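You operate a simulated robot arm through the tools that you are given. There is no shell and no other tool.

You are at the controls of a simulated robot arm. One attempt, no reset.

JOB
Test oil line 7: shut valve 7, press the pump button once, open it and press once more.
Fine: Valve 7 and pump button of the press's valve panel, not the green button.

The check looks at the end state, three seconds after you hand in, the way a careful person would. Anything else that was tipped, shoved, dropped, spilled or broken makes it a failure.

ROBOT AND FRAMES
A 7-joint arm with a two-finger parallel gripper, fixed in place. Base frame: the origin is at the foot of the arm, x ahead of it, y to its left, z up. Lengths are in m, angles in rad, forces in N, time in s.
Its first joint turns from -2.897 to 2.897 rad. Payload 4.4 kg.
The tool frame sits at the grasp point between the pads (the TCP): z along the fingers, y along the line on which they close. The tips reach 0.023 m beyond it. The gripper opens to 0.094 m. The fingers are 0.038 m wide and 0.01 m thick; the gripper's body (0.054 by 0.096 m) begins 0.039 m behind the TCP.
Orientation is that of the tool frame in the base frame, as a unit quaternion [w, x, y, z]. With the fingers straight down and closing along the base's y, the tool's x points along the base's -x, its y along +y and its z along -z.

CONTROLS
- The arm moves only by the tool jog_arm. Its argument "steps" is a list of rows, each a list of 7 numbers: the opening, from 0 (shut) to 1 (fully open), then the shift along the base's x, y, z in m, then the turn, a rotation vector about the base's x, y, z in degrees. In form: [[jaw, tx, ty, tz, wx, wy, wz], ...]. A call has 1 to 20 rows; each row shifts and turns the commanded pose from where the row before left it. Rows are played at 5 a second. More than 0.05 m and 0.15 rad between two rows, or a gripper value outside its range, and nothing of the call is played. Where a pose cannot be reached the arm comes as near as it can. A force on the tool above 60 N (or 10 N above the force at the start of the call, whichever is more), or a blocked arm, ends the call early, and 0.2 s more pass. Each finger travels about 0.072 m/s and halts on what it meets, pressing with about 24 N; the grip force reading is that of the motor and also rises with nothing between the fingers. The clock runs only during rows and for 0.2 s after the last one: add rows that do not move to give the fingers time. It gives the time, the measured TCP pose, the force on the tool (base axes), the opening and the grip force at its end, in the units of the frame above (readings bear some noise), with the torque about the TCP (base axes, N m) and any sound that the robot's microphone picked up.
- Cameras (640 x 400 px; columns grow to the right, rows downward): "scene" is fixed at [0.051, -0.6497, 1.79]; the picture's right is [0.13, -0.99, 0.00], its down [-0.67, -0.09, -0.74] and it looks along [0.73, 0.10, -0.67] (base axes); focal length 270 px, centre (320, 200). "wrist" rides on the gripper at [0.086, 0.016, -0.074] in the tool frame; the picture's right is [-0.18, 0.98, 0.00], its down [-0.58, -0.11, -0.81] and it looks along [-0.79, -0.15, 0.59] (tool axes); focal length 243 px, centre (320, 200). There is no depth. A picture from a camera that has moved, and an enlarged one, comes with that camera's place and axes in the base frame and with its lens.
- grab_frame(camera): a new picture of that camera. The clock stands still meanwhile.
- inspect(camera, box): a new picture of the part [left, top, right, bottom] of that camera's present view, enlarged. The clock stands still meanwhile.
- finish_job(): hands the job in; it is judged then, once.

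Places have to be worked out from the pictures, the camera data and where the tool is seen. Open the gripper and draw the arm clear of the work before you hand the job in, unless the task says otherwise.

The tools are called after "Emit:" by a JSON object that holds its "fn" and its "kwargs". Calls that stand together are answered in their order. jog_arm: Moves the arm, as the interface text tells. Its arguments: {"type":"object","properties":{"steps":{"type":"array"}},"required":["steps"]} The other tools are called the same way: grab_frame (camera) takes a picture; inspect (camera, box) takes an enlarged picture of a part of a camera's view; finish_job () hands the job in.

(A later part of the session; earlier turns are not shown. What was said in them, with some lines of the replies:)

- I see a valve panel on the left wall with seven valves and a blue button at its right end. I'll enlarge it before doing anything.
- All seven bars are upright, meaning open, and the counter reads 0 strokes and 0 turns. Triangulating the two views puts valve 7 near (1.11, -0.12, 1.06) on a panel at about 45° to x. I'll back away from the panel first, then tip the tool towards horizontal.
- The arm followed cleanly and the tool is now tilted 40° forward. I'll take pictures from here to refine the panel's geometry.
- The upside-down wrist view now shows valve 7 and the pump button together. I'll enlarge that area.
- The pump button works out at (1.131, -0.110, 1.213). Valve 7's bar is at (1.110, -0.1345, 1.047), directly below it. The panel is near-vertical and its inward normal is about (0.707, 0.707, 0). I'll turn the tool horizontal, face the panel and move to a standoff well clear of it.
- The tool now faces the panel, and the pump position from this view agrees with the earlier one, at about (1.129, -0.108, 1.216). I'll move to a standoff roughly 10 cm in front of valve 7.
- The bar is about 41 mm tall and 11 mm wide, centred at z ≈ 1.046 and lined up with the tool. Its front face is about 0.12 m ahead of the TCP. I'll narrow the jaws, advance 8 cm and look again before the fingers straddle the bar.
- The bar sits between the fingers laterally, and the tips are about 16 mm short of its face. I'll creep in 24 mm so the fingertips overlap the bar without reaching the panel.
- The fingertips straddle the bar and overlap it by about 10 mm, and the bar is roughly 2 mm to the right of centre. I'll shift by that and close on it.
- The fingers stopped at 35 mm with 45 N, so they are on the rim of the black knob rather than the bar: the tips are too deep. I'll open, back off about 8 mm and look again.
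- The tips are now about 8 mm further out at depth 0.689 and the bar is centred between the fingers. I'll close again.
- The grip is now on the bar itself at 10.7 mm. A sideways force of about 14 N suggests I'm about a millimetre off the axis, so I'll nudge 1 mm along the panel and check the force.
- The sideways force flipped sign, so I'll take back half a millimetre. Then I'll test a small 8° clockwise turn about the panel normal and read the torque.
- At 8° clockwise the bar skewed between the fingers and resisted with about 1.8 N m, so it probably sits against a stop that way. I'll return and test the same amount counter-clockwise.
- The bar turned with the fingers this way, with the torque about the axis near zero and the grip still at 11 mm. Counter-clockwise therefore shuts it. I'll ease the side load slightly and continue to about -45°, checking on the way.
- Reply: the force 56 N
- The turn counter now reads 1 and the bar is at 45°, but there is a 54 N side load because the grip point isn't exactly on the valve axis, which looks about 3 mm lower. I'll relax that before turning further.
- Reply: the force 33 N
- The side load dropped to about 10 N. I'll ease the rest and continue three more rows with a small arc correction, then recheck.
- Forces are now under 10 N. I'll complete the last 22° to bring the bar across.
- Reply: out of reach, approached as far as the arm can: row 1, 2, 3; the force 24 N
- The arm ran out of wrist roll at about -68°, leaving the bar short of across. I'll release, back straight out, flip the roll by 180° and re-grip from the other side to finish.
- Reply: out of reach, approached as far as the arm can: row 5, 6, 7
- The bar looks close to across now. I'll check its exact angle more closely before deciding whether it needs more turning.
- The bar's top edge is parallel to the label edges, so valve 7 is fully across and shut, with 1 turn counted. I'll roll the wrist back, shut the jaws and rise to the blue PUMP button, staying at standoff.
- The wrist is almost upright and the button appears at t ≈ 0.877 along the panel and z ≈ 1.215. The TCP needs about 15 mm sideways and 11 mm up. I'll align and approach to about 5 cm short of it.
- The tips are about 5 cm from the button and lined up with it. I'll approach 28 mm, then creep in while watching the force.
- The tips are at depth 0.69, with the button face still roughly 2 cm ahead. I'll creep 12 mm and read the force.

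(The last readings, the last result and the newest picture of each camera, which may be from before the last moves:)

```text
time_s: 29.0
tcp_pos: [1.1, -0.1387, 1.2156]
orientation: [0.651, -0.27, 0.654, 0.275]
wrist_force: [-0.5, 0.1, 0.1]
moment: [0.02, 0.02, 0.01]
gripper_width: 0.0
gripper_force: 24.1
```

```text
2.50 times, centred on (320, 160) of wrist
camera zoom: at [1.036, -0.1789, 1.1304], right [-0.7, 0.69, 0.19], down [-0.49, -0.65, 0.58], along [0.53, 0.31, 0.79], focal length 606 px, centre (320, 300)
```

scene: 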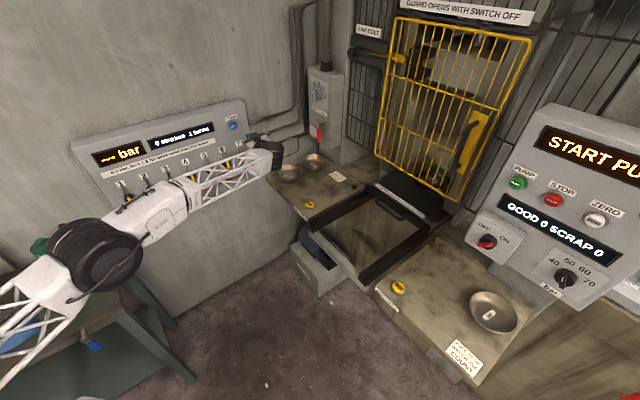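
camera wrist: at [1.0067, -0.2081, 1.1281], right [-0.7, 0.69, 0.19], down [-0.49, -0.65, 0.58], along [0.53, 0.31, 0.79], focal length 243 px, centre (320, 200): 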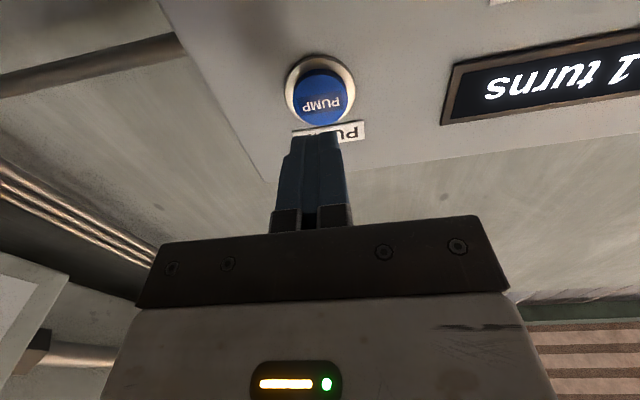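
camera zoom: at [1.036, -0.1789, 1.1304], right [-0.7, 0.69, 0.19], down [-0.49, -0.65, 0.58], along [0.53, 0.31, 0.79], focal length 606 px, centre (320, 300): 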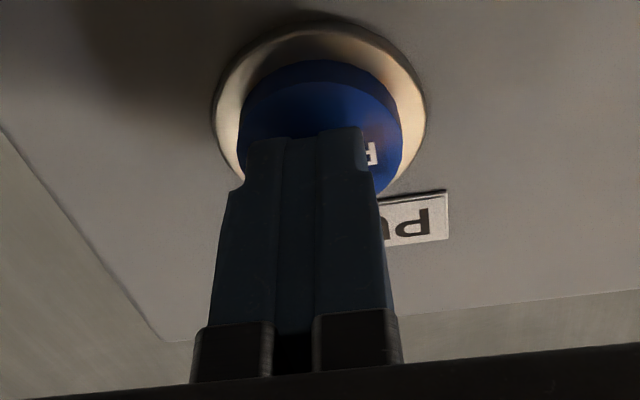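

There is no contact yet with the tips at about 0.703, and the display still reads 0 strokes. I'll creep another 7 mm in small steps.

Emit:
{"fn": "jog_arm", "kwargs": {"steps": [[0, 0.0013, 0.0013, 0, 0, 0, 0], [0, 0.0013, 0.0013, 0, 0, 0, 0], [0, 0.0013, 0.0013, 0, 0, 0, 0], [0, 0.0013, 0.0013, 0, 0, 0, 0]]}}

Emit:
{"fn": "inspect", "kwargs": {"camera": "scene", "box": [80, 90, 260, 220]}}

Emit:
{"fn": "inspect", "kwargs": {"camera": "wrist", "box": [220, 80, 420, 240]}}

```text
time_s: 30.0
tcp_pos: [1.1049, -0.1336, 1.2155]
orientation: [0.651, -0.27, 0.654, 0.275]
wrist_force: [-1.5, -2.4, -0.7]
moment: [0.0, 0.03, -0.03]
gripper_width: 0.0
gripper_force: 24.1
heard: click
```

```text
3.08 times, centred on (170, 155) of scene
camera zoom: at [0.051, -0.6497, 1.79], right [0.13, -0.99, 0.0], down [-0.67, -0.09, -0.74], along [0.73, 0.1, -0.67], focal length 831 px, centre (782, 338)
```

zoom: 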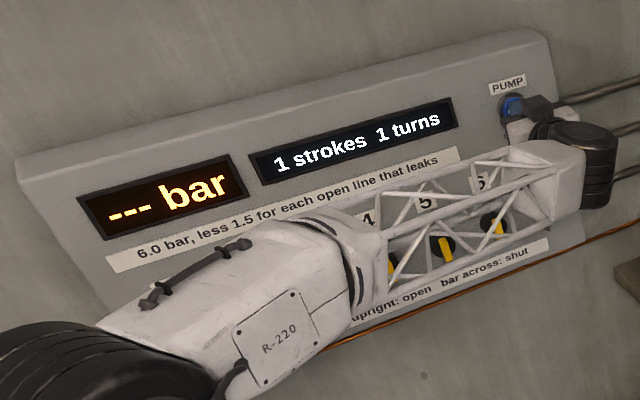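

```text
2.50 times, centred on (320, 160) of wrist
camera zoom: at [1.0407, -0.1739, 1.1299], right [-0.7, 0.69, 0.19], down [-0.49, -0.65, 0.58], along [0.53, 0.31, 0.79], focal length 606 px, centre (320, 300)
```

zoom: 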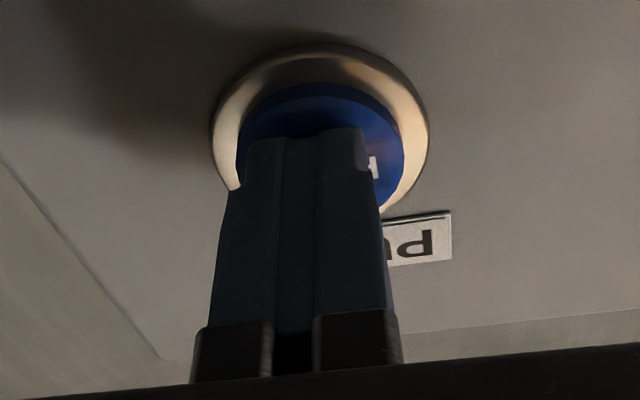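

There was a click and the counter shows 1 stroke. I'll back straight off 5 cm and see what the pressure display settles to.

Emit:
{"fn": "jog_arm", "kwargs": {"steps": [[0, -0.006, -0.006, 0, 0, 0, 0], [0, -0.012, -0.012, 0, 0, 0, 0], [0, -0.012, -0.012, 0, 0, 0, 0], [0, -0.012, -0.012, 0, 0, 0, 0], [0, -0.012, -0.012, 0, 0, 0, 0], [0, 0, 0, 0, 0, 0, 0], [0, 0, 0, 0, 0, 0, 0], [0, 0, 0, 0, 0, 0, 0]]}}

Emit:
{"fn": "inspect", "kwargs": {"camera": "scene", "box": [80, 90, 260, 220]}}

Emit:
{"fn": "grab_frame", "kwargs": {"camera": "scene"}}

```text
time_s: 31.8
tcp_pos: [1.0513, -0.1863, 1.2163]
orientation: [0.651, -0.271, 0.654, 0.275]
wrist_force: [0.3, -0.5, 0.5]
moment: [-0.02, 0.0, -0.02]
gripper_width: 0.0
gripper_force: 23.9
```

```text
3.08 times, centred on (170, 155) of scene
camera zoom: at [0.051, -0.6497, 1.79], right [0.13, -0.99, 0.0], down [-0.67, -0.09, -0.74], along [0.73, 0.1, -0.67], focal length 831 px, centre (782, 338)
```

zoom: 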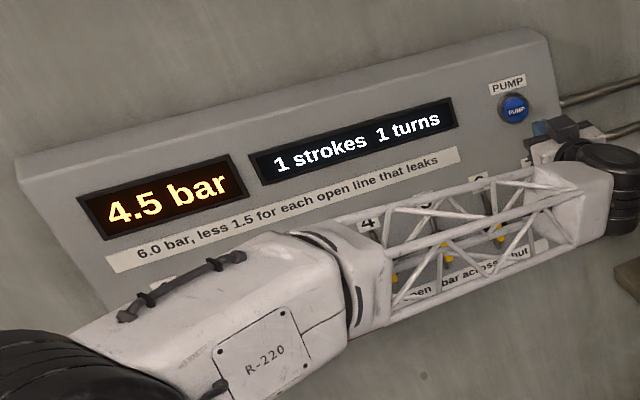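

```text
taken
```

scene: 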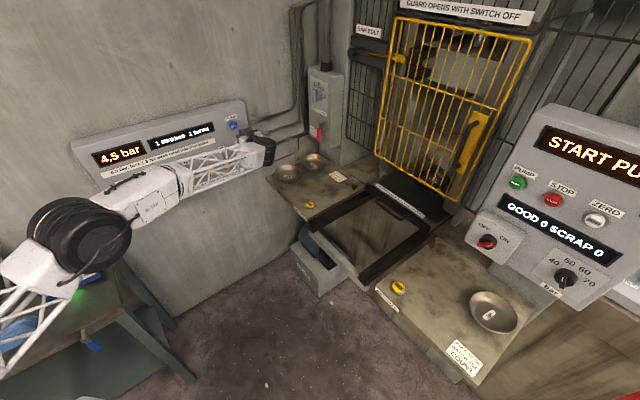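

The display reads 4.5 bar with valve 7 shut: 1 stroke, 1 turn. Next I'll reopen valve 7. I'll retreat, roll the wrist the other way (+90°) to match the horizontal bar, and come down to valve height at standoff.

Emit:
{"fn": "jog_arm", "kwargs": {"steps": [[0, -0.0125, -0.0125, 0, 0, 0, 0], [0, -0.0125, -0.0125, 0, 0, 0, 0], [0.5, 0.00045, -0.00045, -0.0143, 5.303, 5.303, 0], [0.5, 0.00045, -0.00045, -0.0143, 5.303, 5.303, 0], [0.5, 0.00045, -0.00045, -0.0143, 5.303, 5.303, 0], [0.5, 0.00045, -0.00045, -0.0143, 5.303, 5.303, 0], [0.5, 0.00045, -0.00045, -0.0143, 5.303, 5.303, 0], [0.5, 0.00045, -0.00045, -0.0143, 5.303, 5.303, 0], [0.5, 0.00045, -0.00045, -0.0143, 5.303, 5.303, 0], [0.5, 0.00045, -0.00045, -0.0143, 5.303, 5.303, 0], [0.5, 0.00045, -0.00045, -0.0143, 5.303, 5.303, 0], [0.5, 0.00045, -0.00045, -0.0143, 5.303, 5.303, 0], [0.5, 0.00045, -0.00045, -0.0143, 5.303, 5.303, 0], [0.5, 0.00045, -0.00045, -0.0143, 5.303, 5.303, 0], [0.5, 0, 0, 0, 0, 0, 0], [0.5, 0, 0, 0, 0, 0, 0]]}}

Emit:
{"fn": "grab_frame", "kwargs": {"camera": "wrist"}}

Emit:
{"fn": "inspect", "kwargs": {"camera": "scene", "box": [180, 100, 290, 200]}}

```text
time_s: 35.2
tcp_pos: [1.0339, -0.2168, 1.0434]
orientation: [0.269, 0.271, 0.65, 0.657]
wrist_force: [0.1, -0.3, -0.3]
moment: [-0.02, -0.02, 0.01]
gripper_width: 0.047
gripper_force: 0.2
```

```text
taken
camera wrist: at [0.9195, -0.2085, 1.0608], right [0.13, -0.14, 0.98], down [-0.16, -0.98, -0.12], along [0.98, -0.14, -0.15], focal length 243 px, centre (320, 200)
```

wrist: 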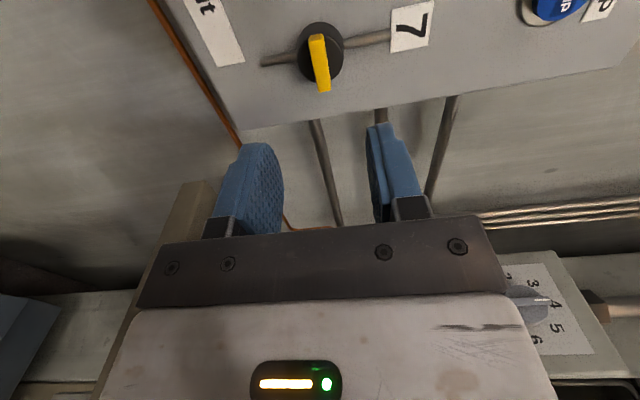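

```text
4.00 times, centred on (235, 150) of scene
camera zoom: at [0.051, -0.6497, 1.79], right [0.13, -0.99, 0.0], down [-0.67, -0.09, -0.74], along [0.73, 0.1, -0.67], focal length 1081 px, centre (660, 400)
```

zoom: 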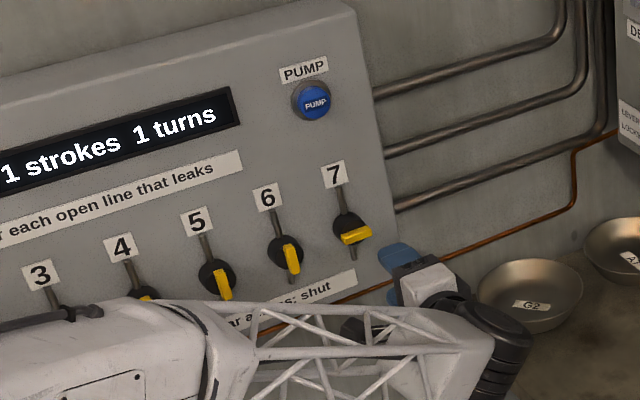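

The roll reached +90° with no limit, and the fingers now open vertically around the horizontal bar. I'll advance to just short of the bar with small alignment corrections, then look.

Emit:
{"fn": "jog_arm", "kwargs": {"steps": [[0.5, 0.0092, 0.0115, 0.001, 0, 0, 0], [0.5, 0.0092, 0.0115, 0.001, 0, 0, 0], [0.5, 0.0103, 0.0103, 0, 0, 0, 0], [0.5, 0.0103, 0.0103, 0, 0, 0, 0], [0.5, 0.0103, 0.0103, 0, 0, 0, 0], [0.5, 0, 0, 0, 0, 0, 0], [0.5, 0, 0, 0, 0, 0, 0]]}}

Emit:
{"fn": "inspect", "kwargs": {"camera": "wrist", "box": [200, 40, 440, 240]}}

Emit:
{"fn": "inspect", "kwargs": {"camera": "scene", "box": [215, 120, 275, 180]}}

```text
time_s: 36.8
tcp_pos: [1.0815, -0.1637, 1.0447]
orientation: [0.268, 0.271, 0.651, 0.656]
wrist_force: [0.8, -0.5, -0.2]
moment: [0.02, -0.01, 0.02]
gripper_width: 0.047
gripper_force: 0.0
```

```text
2.00 times, centred on (320, 140) of wrist
camera zoom: at [0.9677, -0.1549, 1.0624], right [0.13, -0.14, 0.98], down [-0.16, -0.98, -0.12], along [0.98, -0.14, -0.15], focal length 485 px, centre (320, 320)
```

zoom: 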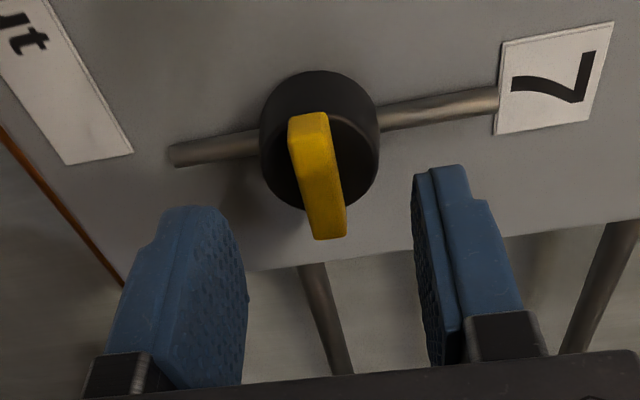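

```text
6.67 times, centred on (245, 150) of scene
camera zoom: at [0.051, -0.6497, 1.79], right [0.13, -0.99, 0.0], down [-0.67, -0.09, -0.74], along [0.73, 0.1, -0.67], focal length 1801 px, centre (820, 533)
```

zoom: 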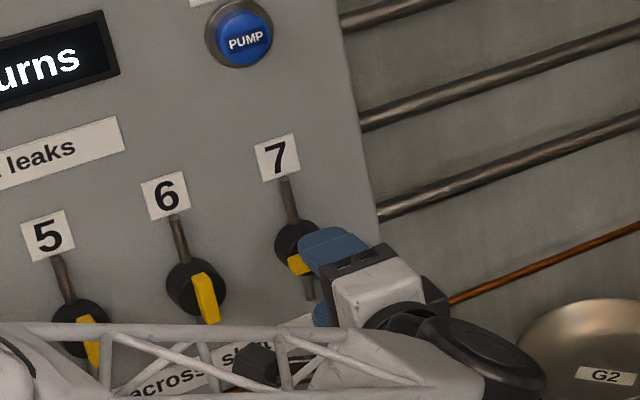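

The bar is centred between the fingers. I'll advance the final 17 mm to the grip depth that worked before, and close.

Emit:
{"fn": "jog_arm", "kwargs": {"steps": [[0.5, 0.004, 0.004, 0, 0, 0, 0], [0.5, 0.004, 0.004, 0, 0, 0, 0], [0.5, 0.004, 0.004, 0, 0, 0, 0], [0.5, 0, 0, 0, 0, 0, 0], [0.3, 0, 0, 0, 0, 0, 0], [0, 0, 0, 0, 0, 0, 0], [0, 0, 0, 0, 0, 0, 0], [0, 0, 0, 0, 0, 0, 0]]}}

Emit:
{"fn": "inspect", "kwargs": {"camera": "wrist", "box": [200, 40, 440, 240]}}

```text
time_s: 38.6
tcp_pos: [1.094, -0.1511, 1.0437]
orientation: [0.269, 0.272, 0.651, 0.656]
wrist_force: [1.7, 0.8, -7.7]
moment: [-0.16, 0.18, -0.59]
gripper_width: 0.0107
gripper_force: 45.0
```

```text
2.00 times, centred on (320, 140) of wrist
camera zoom: at [0.98, -0.1429, 1.0622], right [0.13, -0.14, 0.98], down [-0.16, -0.98, -0.12], along [0.98, -0.14, -0.15], focal length 485 px, centre (320, 320)
```

zoom: 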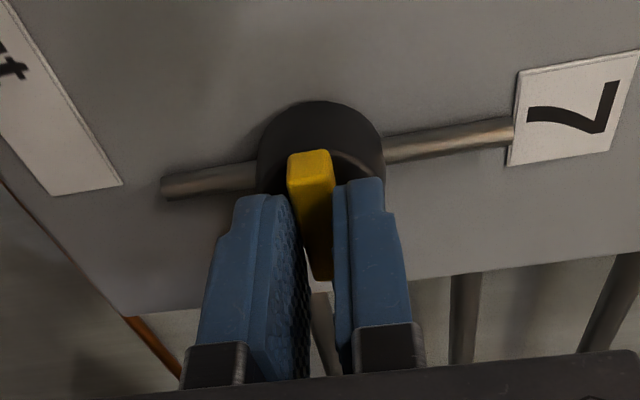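

Gripped at 10.7 mm with only about 8 N of side load. I'll turn clockwise in short bursts and watch the forces.

Emit:
{"fn": "jog_arm", "kwargs": {"steps": [[0, 0, 0, 0, 5.3, 5.3, 0], [0, 0, 0, 0, 5.3, 5.3, 0], [0, 0, 0, 0, 5.3, 5.3, 0], [0, 0, 0, 0, 0, 0, 0]]}}

```text
time_s: 39.6
tcp_pos: [1.0934, -0.1514, 1.0458]
orientation: [0.137, 0.394, 0.585, 0.696]
wrist_force: [14.4, 4.6, -5.0]
moment: [-0.27, 0.25, -0.62]
gripper_width: 0.0109
gripper_force: 44.7
```

The bar is following with forces under 16 N. I'll continue the turn.

Emit:
{"fn": "jog_arm", "kwargs": {"steps": [[0, 0, 0, 0, 5.3, 5.3, 0], [0, 0, 0, 0, 5.3, 5.3, 0], [0, 0, 0, 0, 5.3, 5.3, 0], [0, 0, 0, 0, 0, 0, 0]]}}

Emit:
{"fn": "inspect", "kwargs": {"camera": "scene", "box": [130, 90, 280, 200]}}

```text
time_s: 40.6
tcp_pos: [1.0946, -0.1514, 1.0454]
orientation: [0.0, 0.502, 0.495, 0.709]
wrist_force: [36.6, -0.3, -3.2]
moment: [-0.08, 0.02, -0.5]
gripper_width: 0.0108
gripper_force: 45.6
```

```text
3.64 times, centred on (205, 145) of scene
camera zoom: at [0.051, -0.6497, 1.79], right [0.13, -0.99, 0.0], down [-0.67, -0.09, -0.74], along [0.73, 0.1, -0.67], focal length 983 px, centre (738, 400)
```

zoom: 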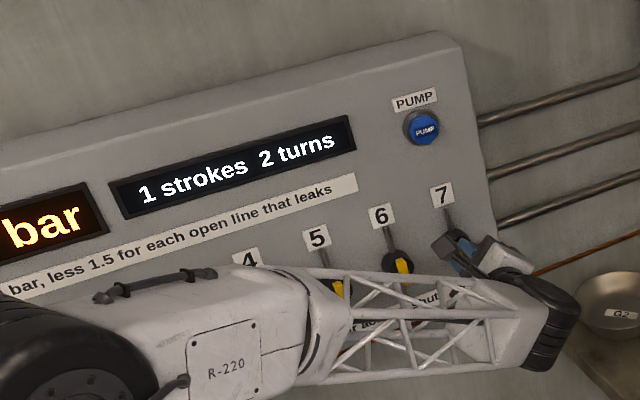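

The counter shows 2 turns and the bar is past halfway. A 37 N load along x has built up, so I'll relieve it by about a millimetre and keep turning.

Emit:
{"fn": "jog_arm", "kwargs": {"steps": [[0, 0.0012, 0, 0, 0, 0, 0], [0, 0.0002, -0.0002, 0, 5.3, 5.3, 0], [0, 0.0002, -0.0002, 0, 5.3, 5.3, 0], [0, 0, 0, 0, 5.3, 5.3, 0], [0, 0, 0, 0, 0, 0, 0]]}}

```text
time_s: 41.8
tcp_pos: [1.0947, -0.1519, 1.0465]
orientation: [-0.139, 0.589, 0.389, 0.695]
wrist_force: [-45.0, 4.8, 4.0]
moment: [0.07, 0.0, 0.86]
gripper_width: 0.0109
gripper_force: 44.7
```

That over-corrected slightly, so I'll back off 0.8 mm and finish the last 22° to upright.

Emit:
{"fn": "jog_arm", "kwargs": {"steps": [[0, -0.0009, 0, 0, 0, 0, 0], [0, 0, 0, 0, 5.2, 5.2, 0], [0, 0, 0, 0, 5.2, 5.2, 0], [0, 0, 0, 0, 5.2, 5.2, 0], [0, 0, 0, 0, 0, 0, 0]]}}

Emit:
{"fn": "inspect", "kwargs": {"camera": "wrist", "box": [200, 40, 440, 240]}}

Emit:
{"fn": "inspect", "kwargs": {"camera": "scene", "box": [80, 90, 260, 220]}}

```text
time_s: 43.0
tcp_pos: [1.094, -0.1531, 1.0469]
orientation: [-0.268, 0.654, 0.268, 0.654]
wrist_force: [44.7, 1.0, -3.3]
moment: [-0.07, 0.0, -0.48]
gripper_width: 0.0108
gripper_force: 45.1
```

```text
2.00 times, centred on (320, 140) of wrist
camera zoom: at [1.053, -0.2162, 1.1338], right [0.69, -0.7, -0.18], down [-0.65, -0.49, -0.58], along [0.32, 0.52, -0.79], focal length 485 px, centre (320, 320)
```

zoom: 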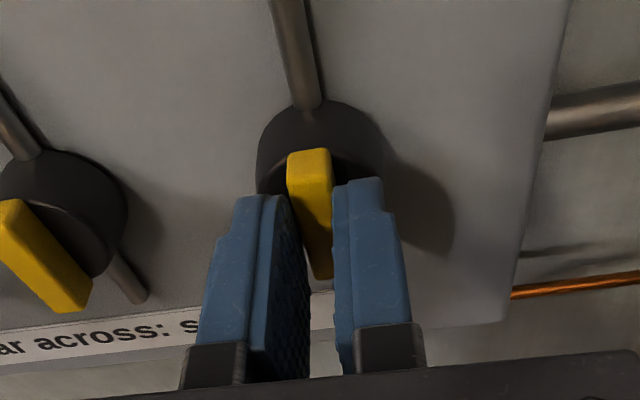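

```text
3.08 times, centred on (170, 155) of scene
camera zoom: at [0.051, -0.6497, 1.79], right [0.13, -0.99, 0.0], down [-0.67, -0.09, -0.74], along [0.73, 0.1, -0.67], focal length 831 px, centre (782, 338)
```

zoom: 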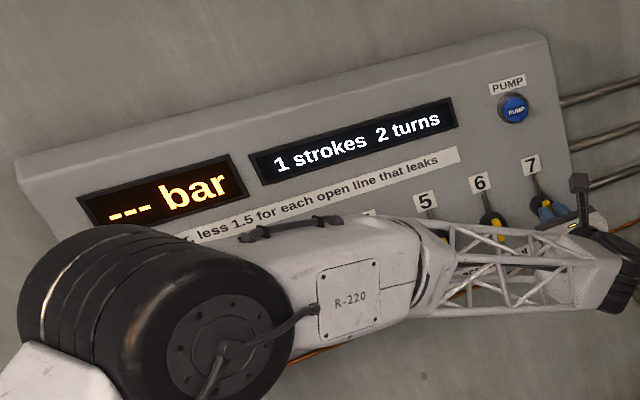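

The bar is upright again and the counter shows 2 turns. I'll ease the residual load, open the jaws and back straight out.

Emit:
{"fn": "jog_arm", "kwargs": {"steps": [[0, 0.0008, 0, 0, 0, 0, 0], [0.5, 0, 0, 0, 0, 0, 0], [0.5, 0, 0, 0, 0, 0, 0], [0.5, -0.006, -0.006, 0, 0, 0, 0], [0.5, -0.012, -0.012, 0, 0, 0, 0], [0.5, -0.012, -0.012, 0, 0, 0, 0], [0.5, -0.012, -0.012, 0, 0, 0, 0], [0.5, -0.012, -0.012, 0, 0, 0, 0], [0.5, 0, 0, 0, 0, 0, 0], [0.5, 0, 0, 0, 0, 0, 0]]}}

Emit:
{"fn": "grab_frame", "kwargs": {"camera": "wrist"}}

Emit:
{"fn": "inspect", "kwargs": {"camera": "scene", "box": [200, 110, 280, 190]}}

```text
time_s: 45.2
tcp_pos: [1.0394, -0.2067, 1.045]
orientation: [-0.269, 0.654, 0.269, 0.654]
wrist_force: [0.9, 0.2, 0.3]
moment: [0.01, 0.03, -0.01]
gripper_width: 0.0471
gripper_force: 0.0
```

```text
taken
camera wrist: at [0.9986, -0.2705, 1.1333], right [0.69, -0.7, -0.18], down [-0.65, -0.49, -0.58], along [0.32, 0.52, -0.79], focal length 243 px, centre (320, 200)
```

wrist: 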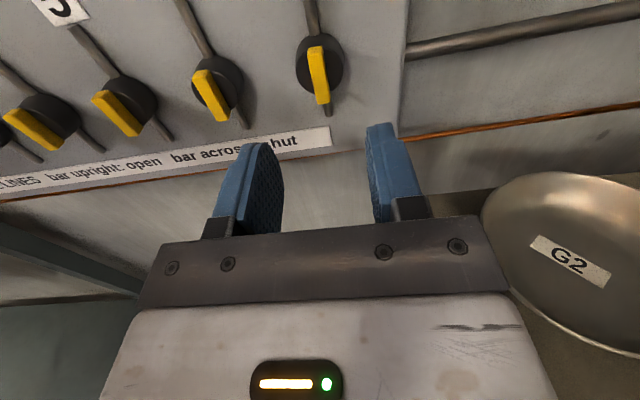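

```text
5.00 times, centred on (240, 150) of scene
camera zoom: at [0.051, -0.6497, 1.79], right [0.13, -0.99, 0.0], down [-0.67, -0.09, -0.74], along [0.73, 0.1, -0.67], focal length 1351 px, centre (720, 450)
```

zoom: 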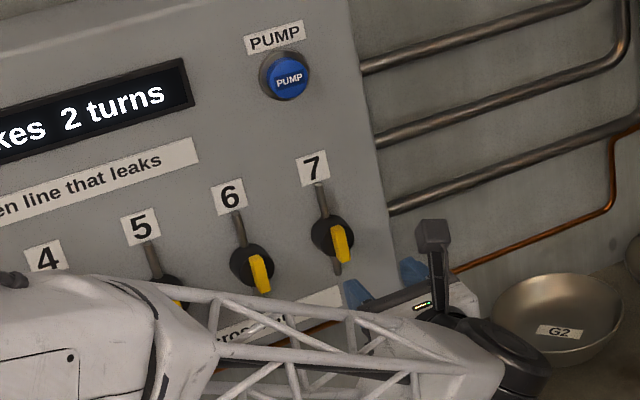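

Valve 7 is upright (open) again. With the jaws shut I'll rise to the PUMP button at the same alignment as the first press, still at standoff.

Emit:
{"fn": "jog_arm", "kwargs": {"steps": [[0.2, -0.0004, 0.0004, 0.019, 0, 0, 0], [0, -0.0004, 0.0004, 0.019, 0, 0, 0], [0, -0.0004, 0.0004, 0.019, 0, 0, 0], [0, -0.0004, 0.0004, 0.019, 0, 0, 0], [0, -0.0004, 0.0004, 0.019, 0, 0, 0], [0, -0.0004, 0.0004, 0.019, 0, 0, 0], [0, -0.0005, 0.0005, 0.019, 0, 0, 0], [0, -0.0005, 0.0005, 0.019, 0, 0, 0], [0, -0.0004, 0.0004, 0.0185, 0, 0, 0], [0, 0.0115, 0.0115, 0, 0, 0, 0], [0, 0.0115, 0.0115, 0, 0, 0, 0], [0, 0.0115, 0.0115, 0, 0, 0, 0], [0, 0, 0, 0, 0, 0, 0], [0, 0, 0, 0, 0, 0, 0]]}}

Emit:
{"fn": "grab_frame", "kwargs": {"camera": "wrist"}}

Emit:
{"fn": "inspect", "kwargs": {"camera": "scene", "box": [200, 100, 280, 180]}}

```text
time_s: 48.2
tcp_pos: [1.0717, -0.1679, 1.2182]
orientation: [-0.267, 0.653, 0.269, 0.656]
wrist_force: [0.6, -0.4, -0.2]
moment: [-0.03, 0.02, 0.0]
gripper_width: 0.0
gripper_force: 23.6
```

```text
taken
camera wrist: at [1.0306, -0.231, 1.3051], right [0.69, -0.7, -0.18], down [-0.65, -0.49, -0.58], along [0.32, 0.52, -0.79], focal length 243 px, centre (320, 200)
```

wrist: 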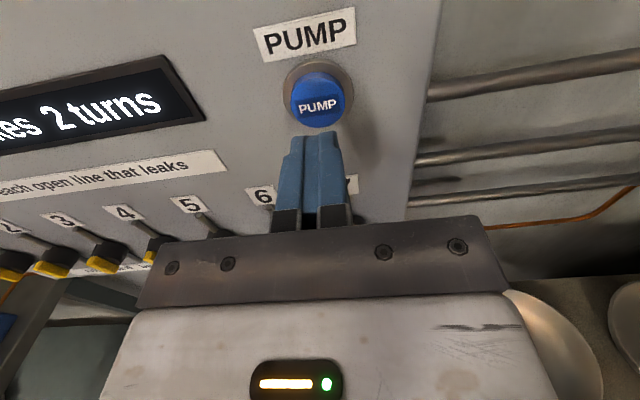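

```text
5.00 times, centred on (240, 140) of scene
camera zoom: at [0.051, -0.6497, 1.79], right [0.13, -0.99, 0.0], down [-0.67, -0.09, -0.74], along [0.73, 0.1, -0.67], focal length 1351 px, centre (720, 500)
```

zoom: 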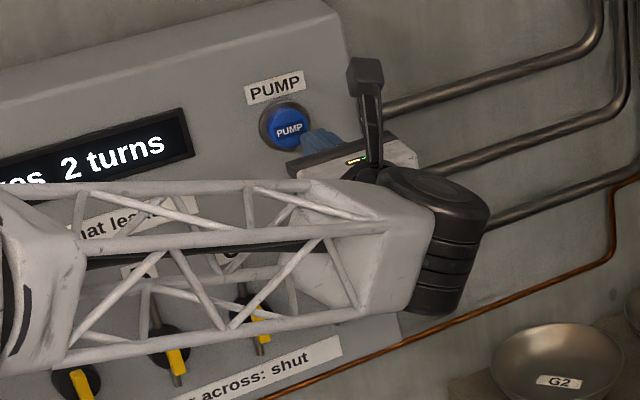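

Everything is aligned, with the button dead ahead. I'll approach 38 mm and then creep to the depth where the first click occurred.

Emit:
{"fn": "jog_arm", "kwargs": {"steps": [[0, 0.0067, 0.0067, -0.0006, 0, 0, 0], [0, 0.0067, 0.0067, -0.0006, 0, 0, 0], [0, 0.0067, 0.0067, -0.0006, 0, 0, 0], [0, 0.0067, 0.0067, -0.0006, 0, 0, 0], [0, 0, 0, 0, 0, 0, 0], [0, 0.0013, 0.0013, 0, 0, 0, 0], [0, 0.0013, 0.0013, 0, 0, 0, 0], [0, 0.0013, 0.0013, 0, 0, 0, 0], [0, 0.0013, 0.0013, 0, 0, 0, 0], [0, 0.0013, 0.0013, 0, 0, 0, 0]]}}

Emit:
{"fn": "inspect", "kwargs": {"camera": "scene", "box": [80, 90, 260, 220]}}

```text
time_s: 50.4
tcp_pos: [1.1045, -0.1355, 1.2146]
orientation: [-0.268, 0.653, 0.269, 0.655]
wrist_force: [0.3, -3.1, 0.7]
moment: [-0.03, -0.01, 0.02]
gripper_width: 0.0
gripper_force: 23.8
```

```text
3.08 times, centred on (170, 155) of scene
camera zoom: at [0.051, -0.6497, 1.79], right [0.13, -0.99, 0.0], down [-0.67, -0.09, -0.74], along [0.73, 0.1, -0.67], focal length 831 px, centre (782, 338)
```

zoom: 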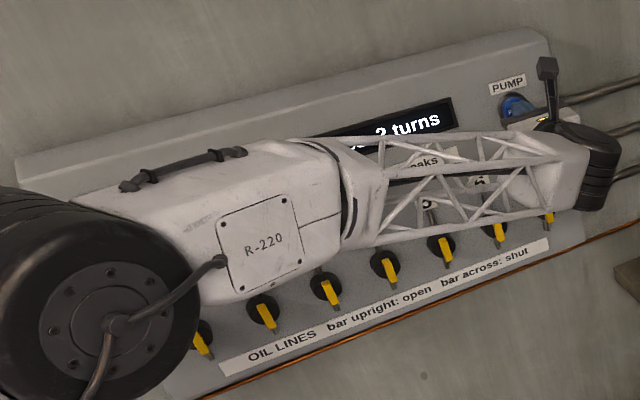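

Light contact of about 2–3 N but no click yet, and the arm hides part of the display. I'll creep in 1 mm steps until I hear the click.

Emit:
{"fn": "jog_arm", "kwargs": {"steps": [[0, 0.0008, 0.0008, 0, 0, 0, 0], [0, 0.0008, 0.0008, 0, 0, 0, 0]]}}

```text
time_s: 51.0
tcp_pos: [1.1068, -0.1331, 1.214]
orientation: [-0.267, 0.654, 0.268, 0.655]
wrist_force: [-2.5, -3.5, 1.5]
moment: [0.0, 0.0, 0.01]
gripper_width: 0.0
gripper_force: 23.6
heard: click
```

Click heard, so that's the second press. I'll back straight off and check the counter, pressure and valve states.

Emit:
{"fn": "jog_arm", "kwargs": {"steps": [[0, -0.006, -0.006, 0, 0, 0, 0], [0, -0.012, -0.012, 0, 0, 0, 0], [0, -0.015, -0.015, 0, 0, 0, 0], [0, -0.02, -0.02, 0, 0, 0, 0], [0, -0.025, -0.025, 0, 0, 0, 0], [0.5, -0.03, -0.03, 0, 0, 0, 0], [1, -0.03, -0.03, 0, 0, 0, 0], [1, -0.03, -0.03, 0, 0, 0, 0], [1, -0.03, -0.03, 0, 0, 0, 0], [1, -0.03, -0.03, 0, 0, 0, 0], [1, 0, 0, 0, 0, 0, 0], [1, 0, 0, 0, 0, 0, 0]]}}

Emit:
{"fn": "grab_frame", "kwargs": {"camera": "scene"}}

Emit:
{"fn": "grab_frame", "kwargs": {"camera": "wrist"}}

```text
time_s: 53.6
tcp_pos: [0.8792, -0.36, 1.2132]
orientation: [-0.268, 0.653, 0.27, 0.655]
wrist_force: [0.3, -1.2, -0.3]
moment: [-0.03, -0.01, -0.04]
gripper_width: 0.0942
gripper_force: 0.1
```

```text
taken
```

scene: 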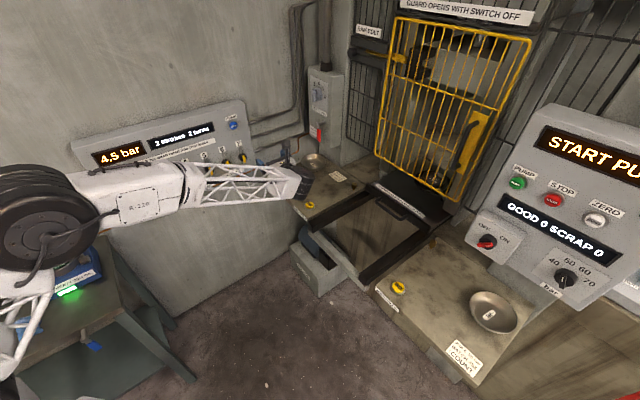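

```text
taken
camera wrist: at [0.8375, -0.4242, 1.3016], right [0.69, -0.7, -0.18], down [-0.65, -0.49, -0.58], along [0.32, 0.52, -0.79], focal length 243 px, centre (320, 200)
```

wrist: 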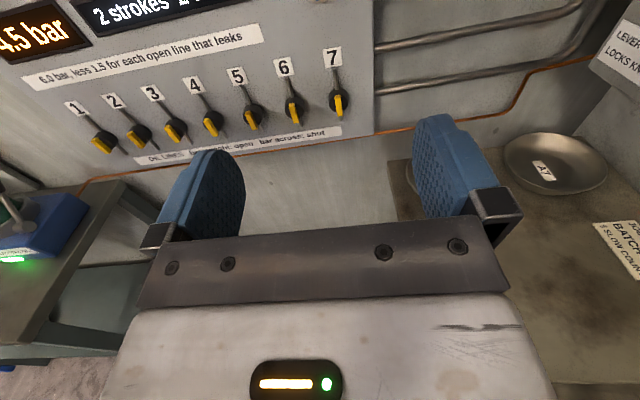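

The display shows 4.5 bar, 2 strokes and 2 turns, and all bars are upright. I'll check this enlarged and raise the arm a little clear of the work.

Emit:
{"fn": "jog_arm", "kwargs": {"steps": [[1, -0.02, 0, 0.03, 0, 0, 0], [1, -0.02, 0, 0.03, 0, 0, 0], [1, -0.02, 0, 0.03, 0, 0, 0], [1, 0, 0, 0, 0, 0, 0], [1, 0, 0, 0, 0, 0, 0]]}}

Emit:
{"fn": "inspect", "kwargs": {"camera": "wrist", "box": [0, 0, 400, 200]}}

Emit:
{"fn": "inspect", "kwargs": {"camera": "scene", "box": [0, 90, 330, 330]}}

```text
time_s: 54.8
tcp_pos: [0.8205, -0.3599, 1.3022]
orientation: [-0.268, 0.654, 0.268, 0.654]
wrist_force: [0.8, -0.4, -0.3]
moment: [0.02, -0.01, 0.0]
gripper_width: 0.094
gripper_force: 0.1
```

```text
1.60 times, centred on (200, 100) of wrist
camera zoom: at [0.7783, -0.4231, 1.3905], right [0.69, -0.7, -0.18], down [-0.65, -0.49, -0.58], along [0.32, 0.52, -0.79], focal length 388 px, centre (512, 360)
```

zoom: 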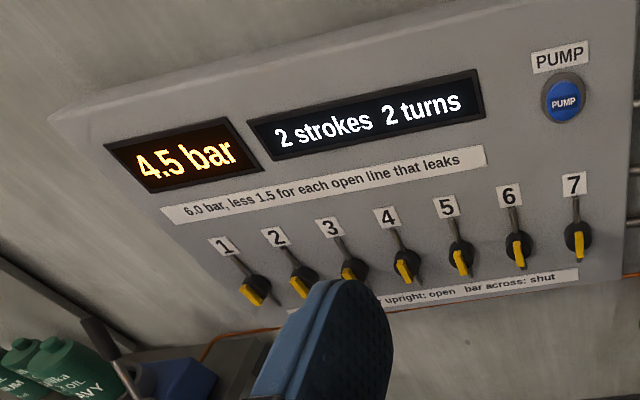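

```text
1.67 times, centred on (165, 210) of scene
camera zoom: at [0.051, -0.6497, 1.79], right [0.13, -0.99, 0.0], down [-0.67, -0.09, -0.74], along [0.73, 0.1, -0.67], focal length 450 px, centre (578, 183)
```

zoom: 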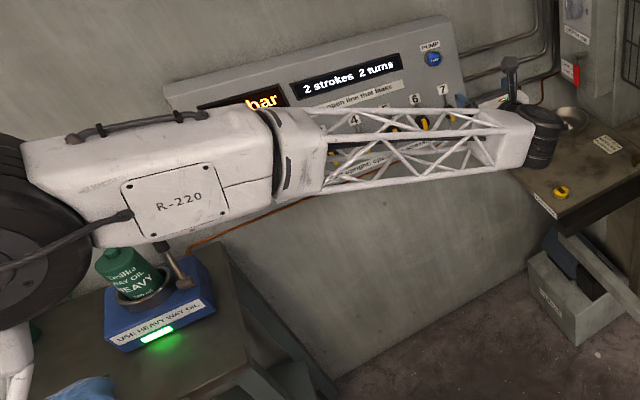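

The panel shows 2 strokes, 2 turns and 4.5 bar. Valve 7 is upright (open), the other valves are untouched, and the arm is clear with the gripper open. I'm handing in.

Emit:
{"fn": "finish_job", "kwargs": {}}

```text
The job is handed in.
```

I tested oil line 7 in the order you gave: valve 7 shut, one pump press, valve 7 reopened, one more press. The panel counted 2 strokes and 2 turns.

| Step | Valve 7 | Pressure after the press |
|---|---|---|
| First press | Shut | 4.5 bar |
| Second press | Open | 4.5 bar |

- **Line 7:** The pressure was the same with valve 7 shut and open, so line 7 does not appear to leak.
- **Other lines:** By the panel's rule (6.0 bar, less 1.5 for each open line that leaks), 4.5 bar means one of the other open lines is leaking. I did not test which one.
- **Extra contact:** My first grip closed on the valve 7 knob rim instead of the bar. I also tried turning it a few degrees the wrong way before finding the shut direction. Neither moved the valve or added to the turn count.

Valve 7 is open again, and I didn't touch the other valves or the green button. The gripper is open and the arm is clear of the panel.
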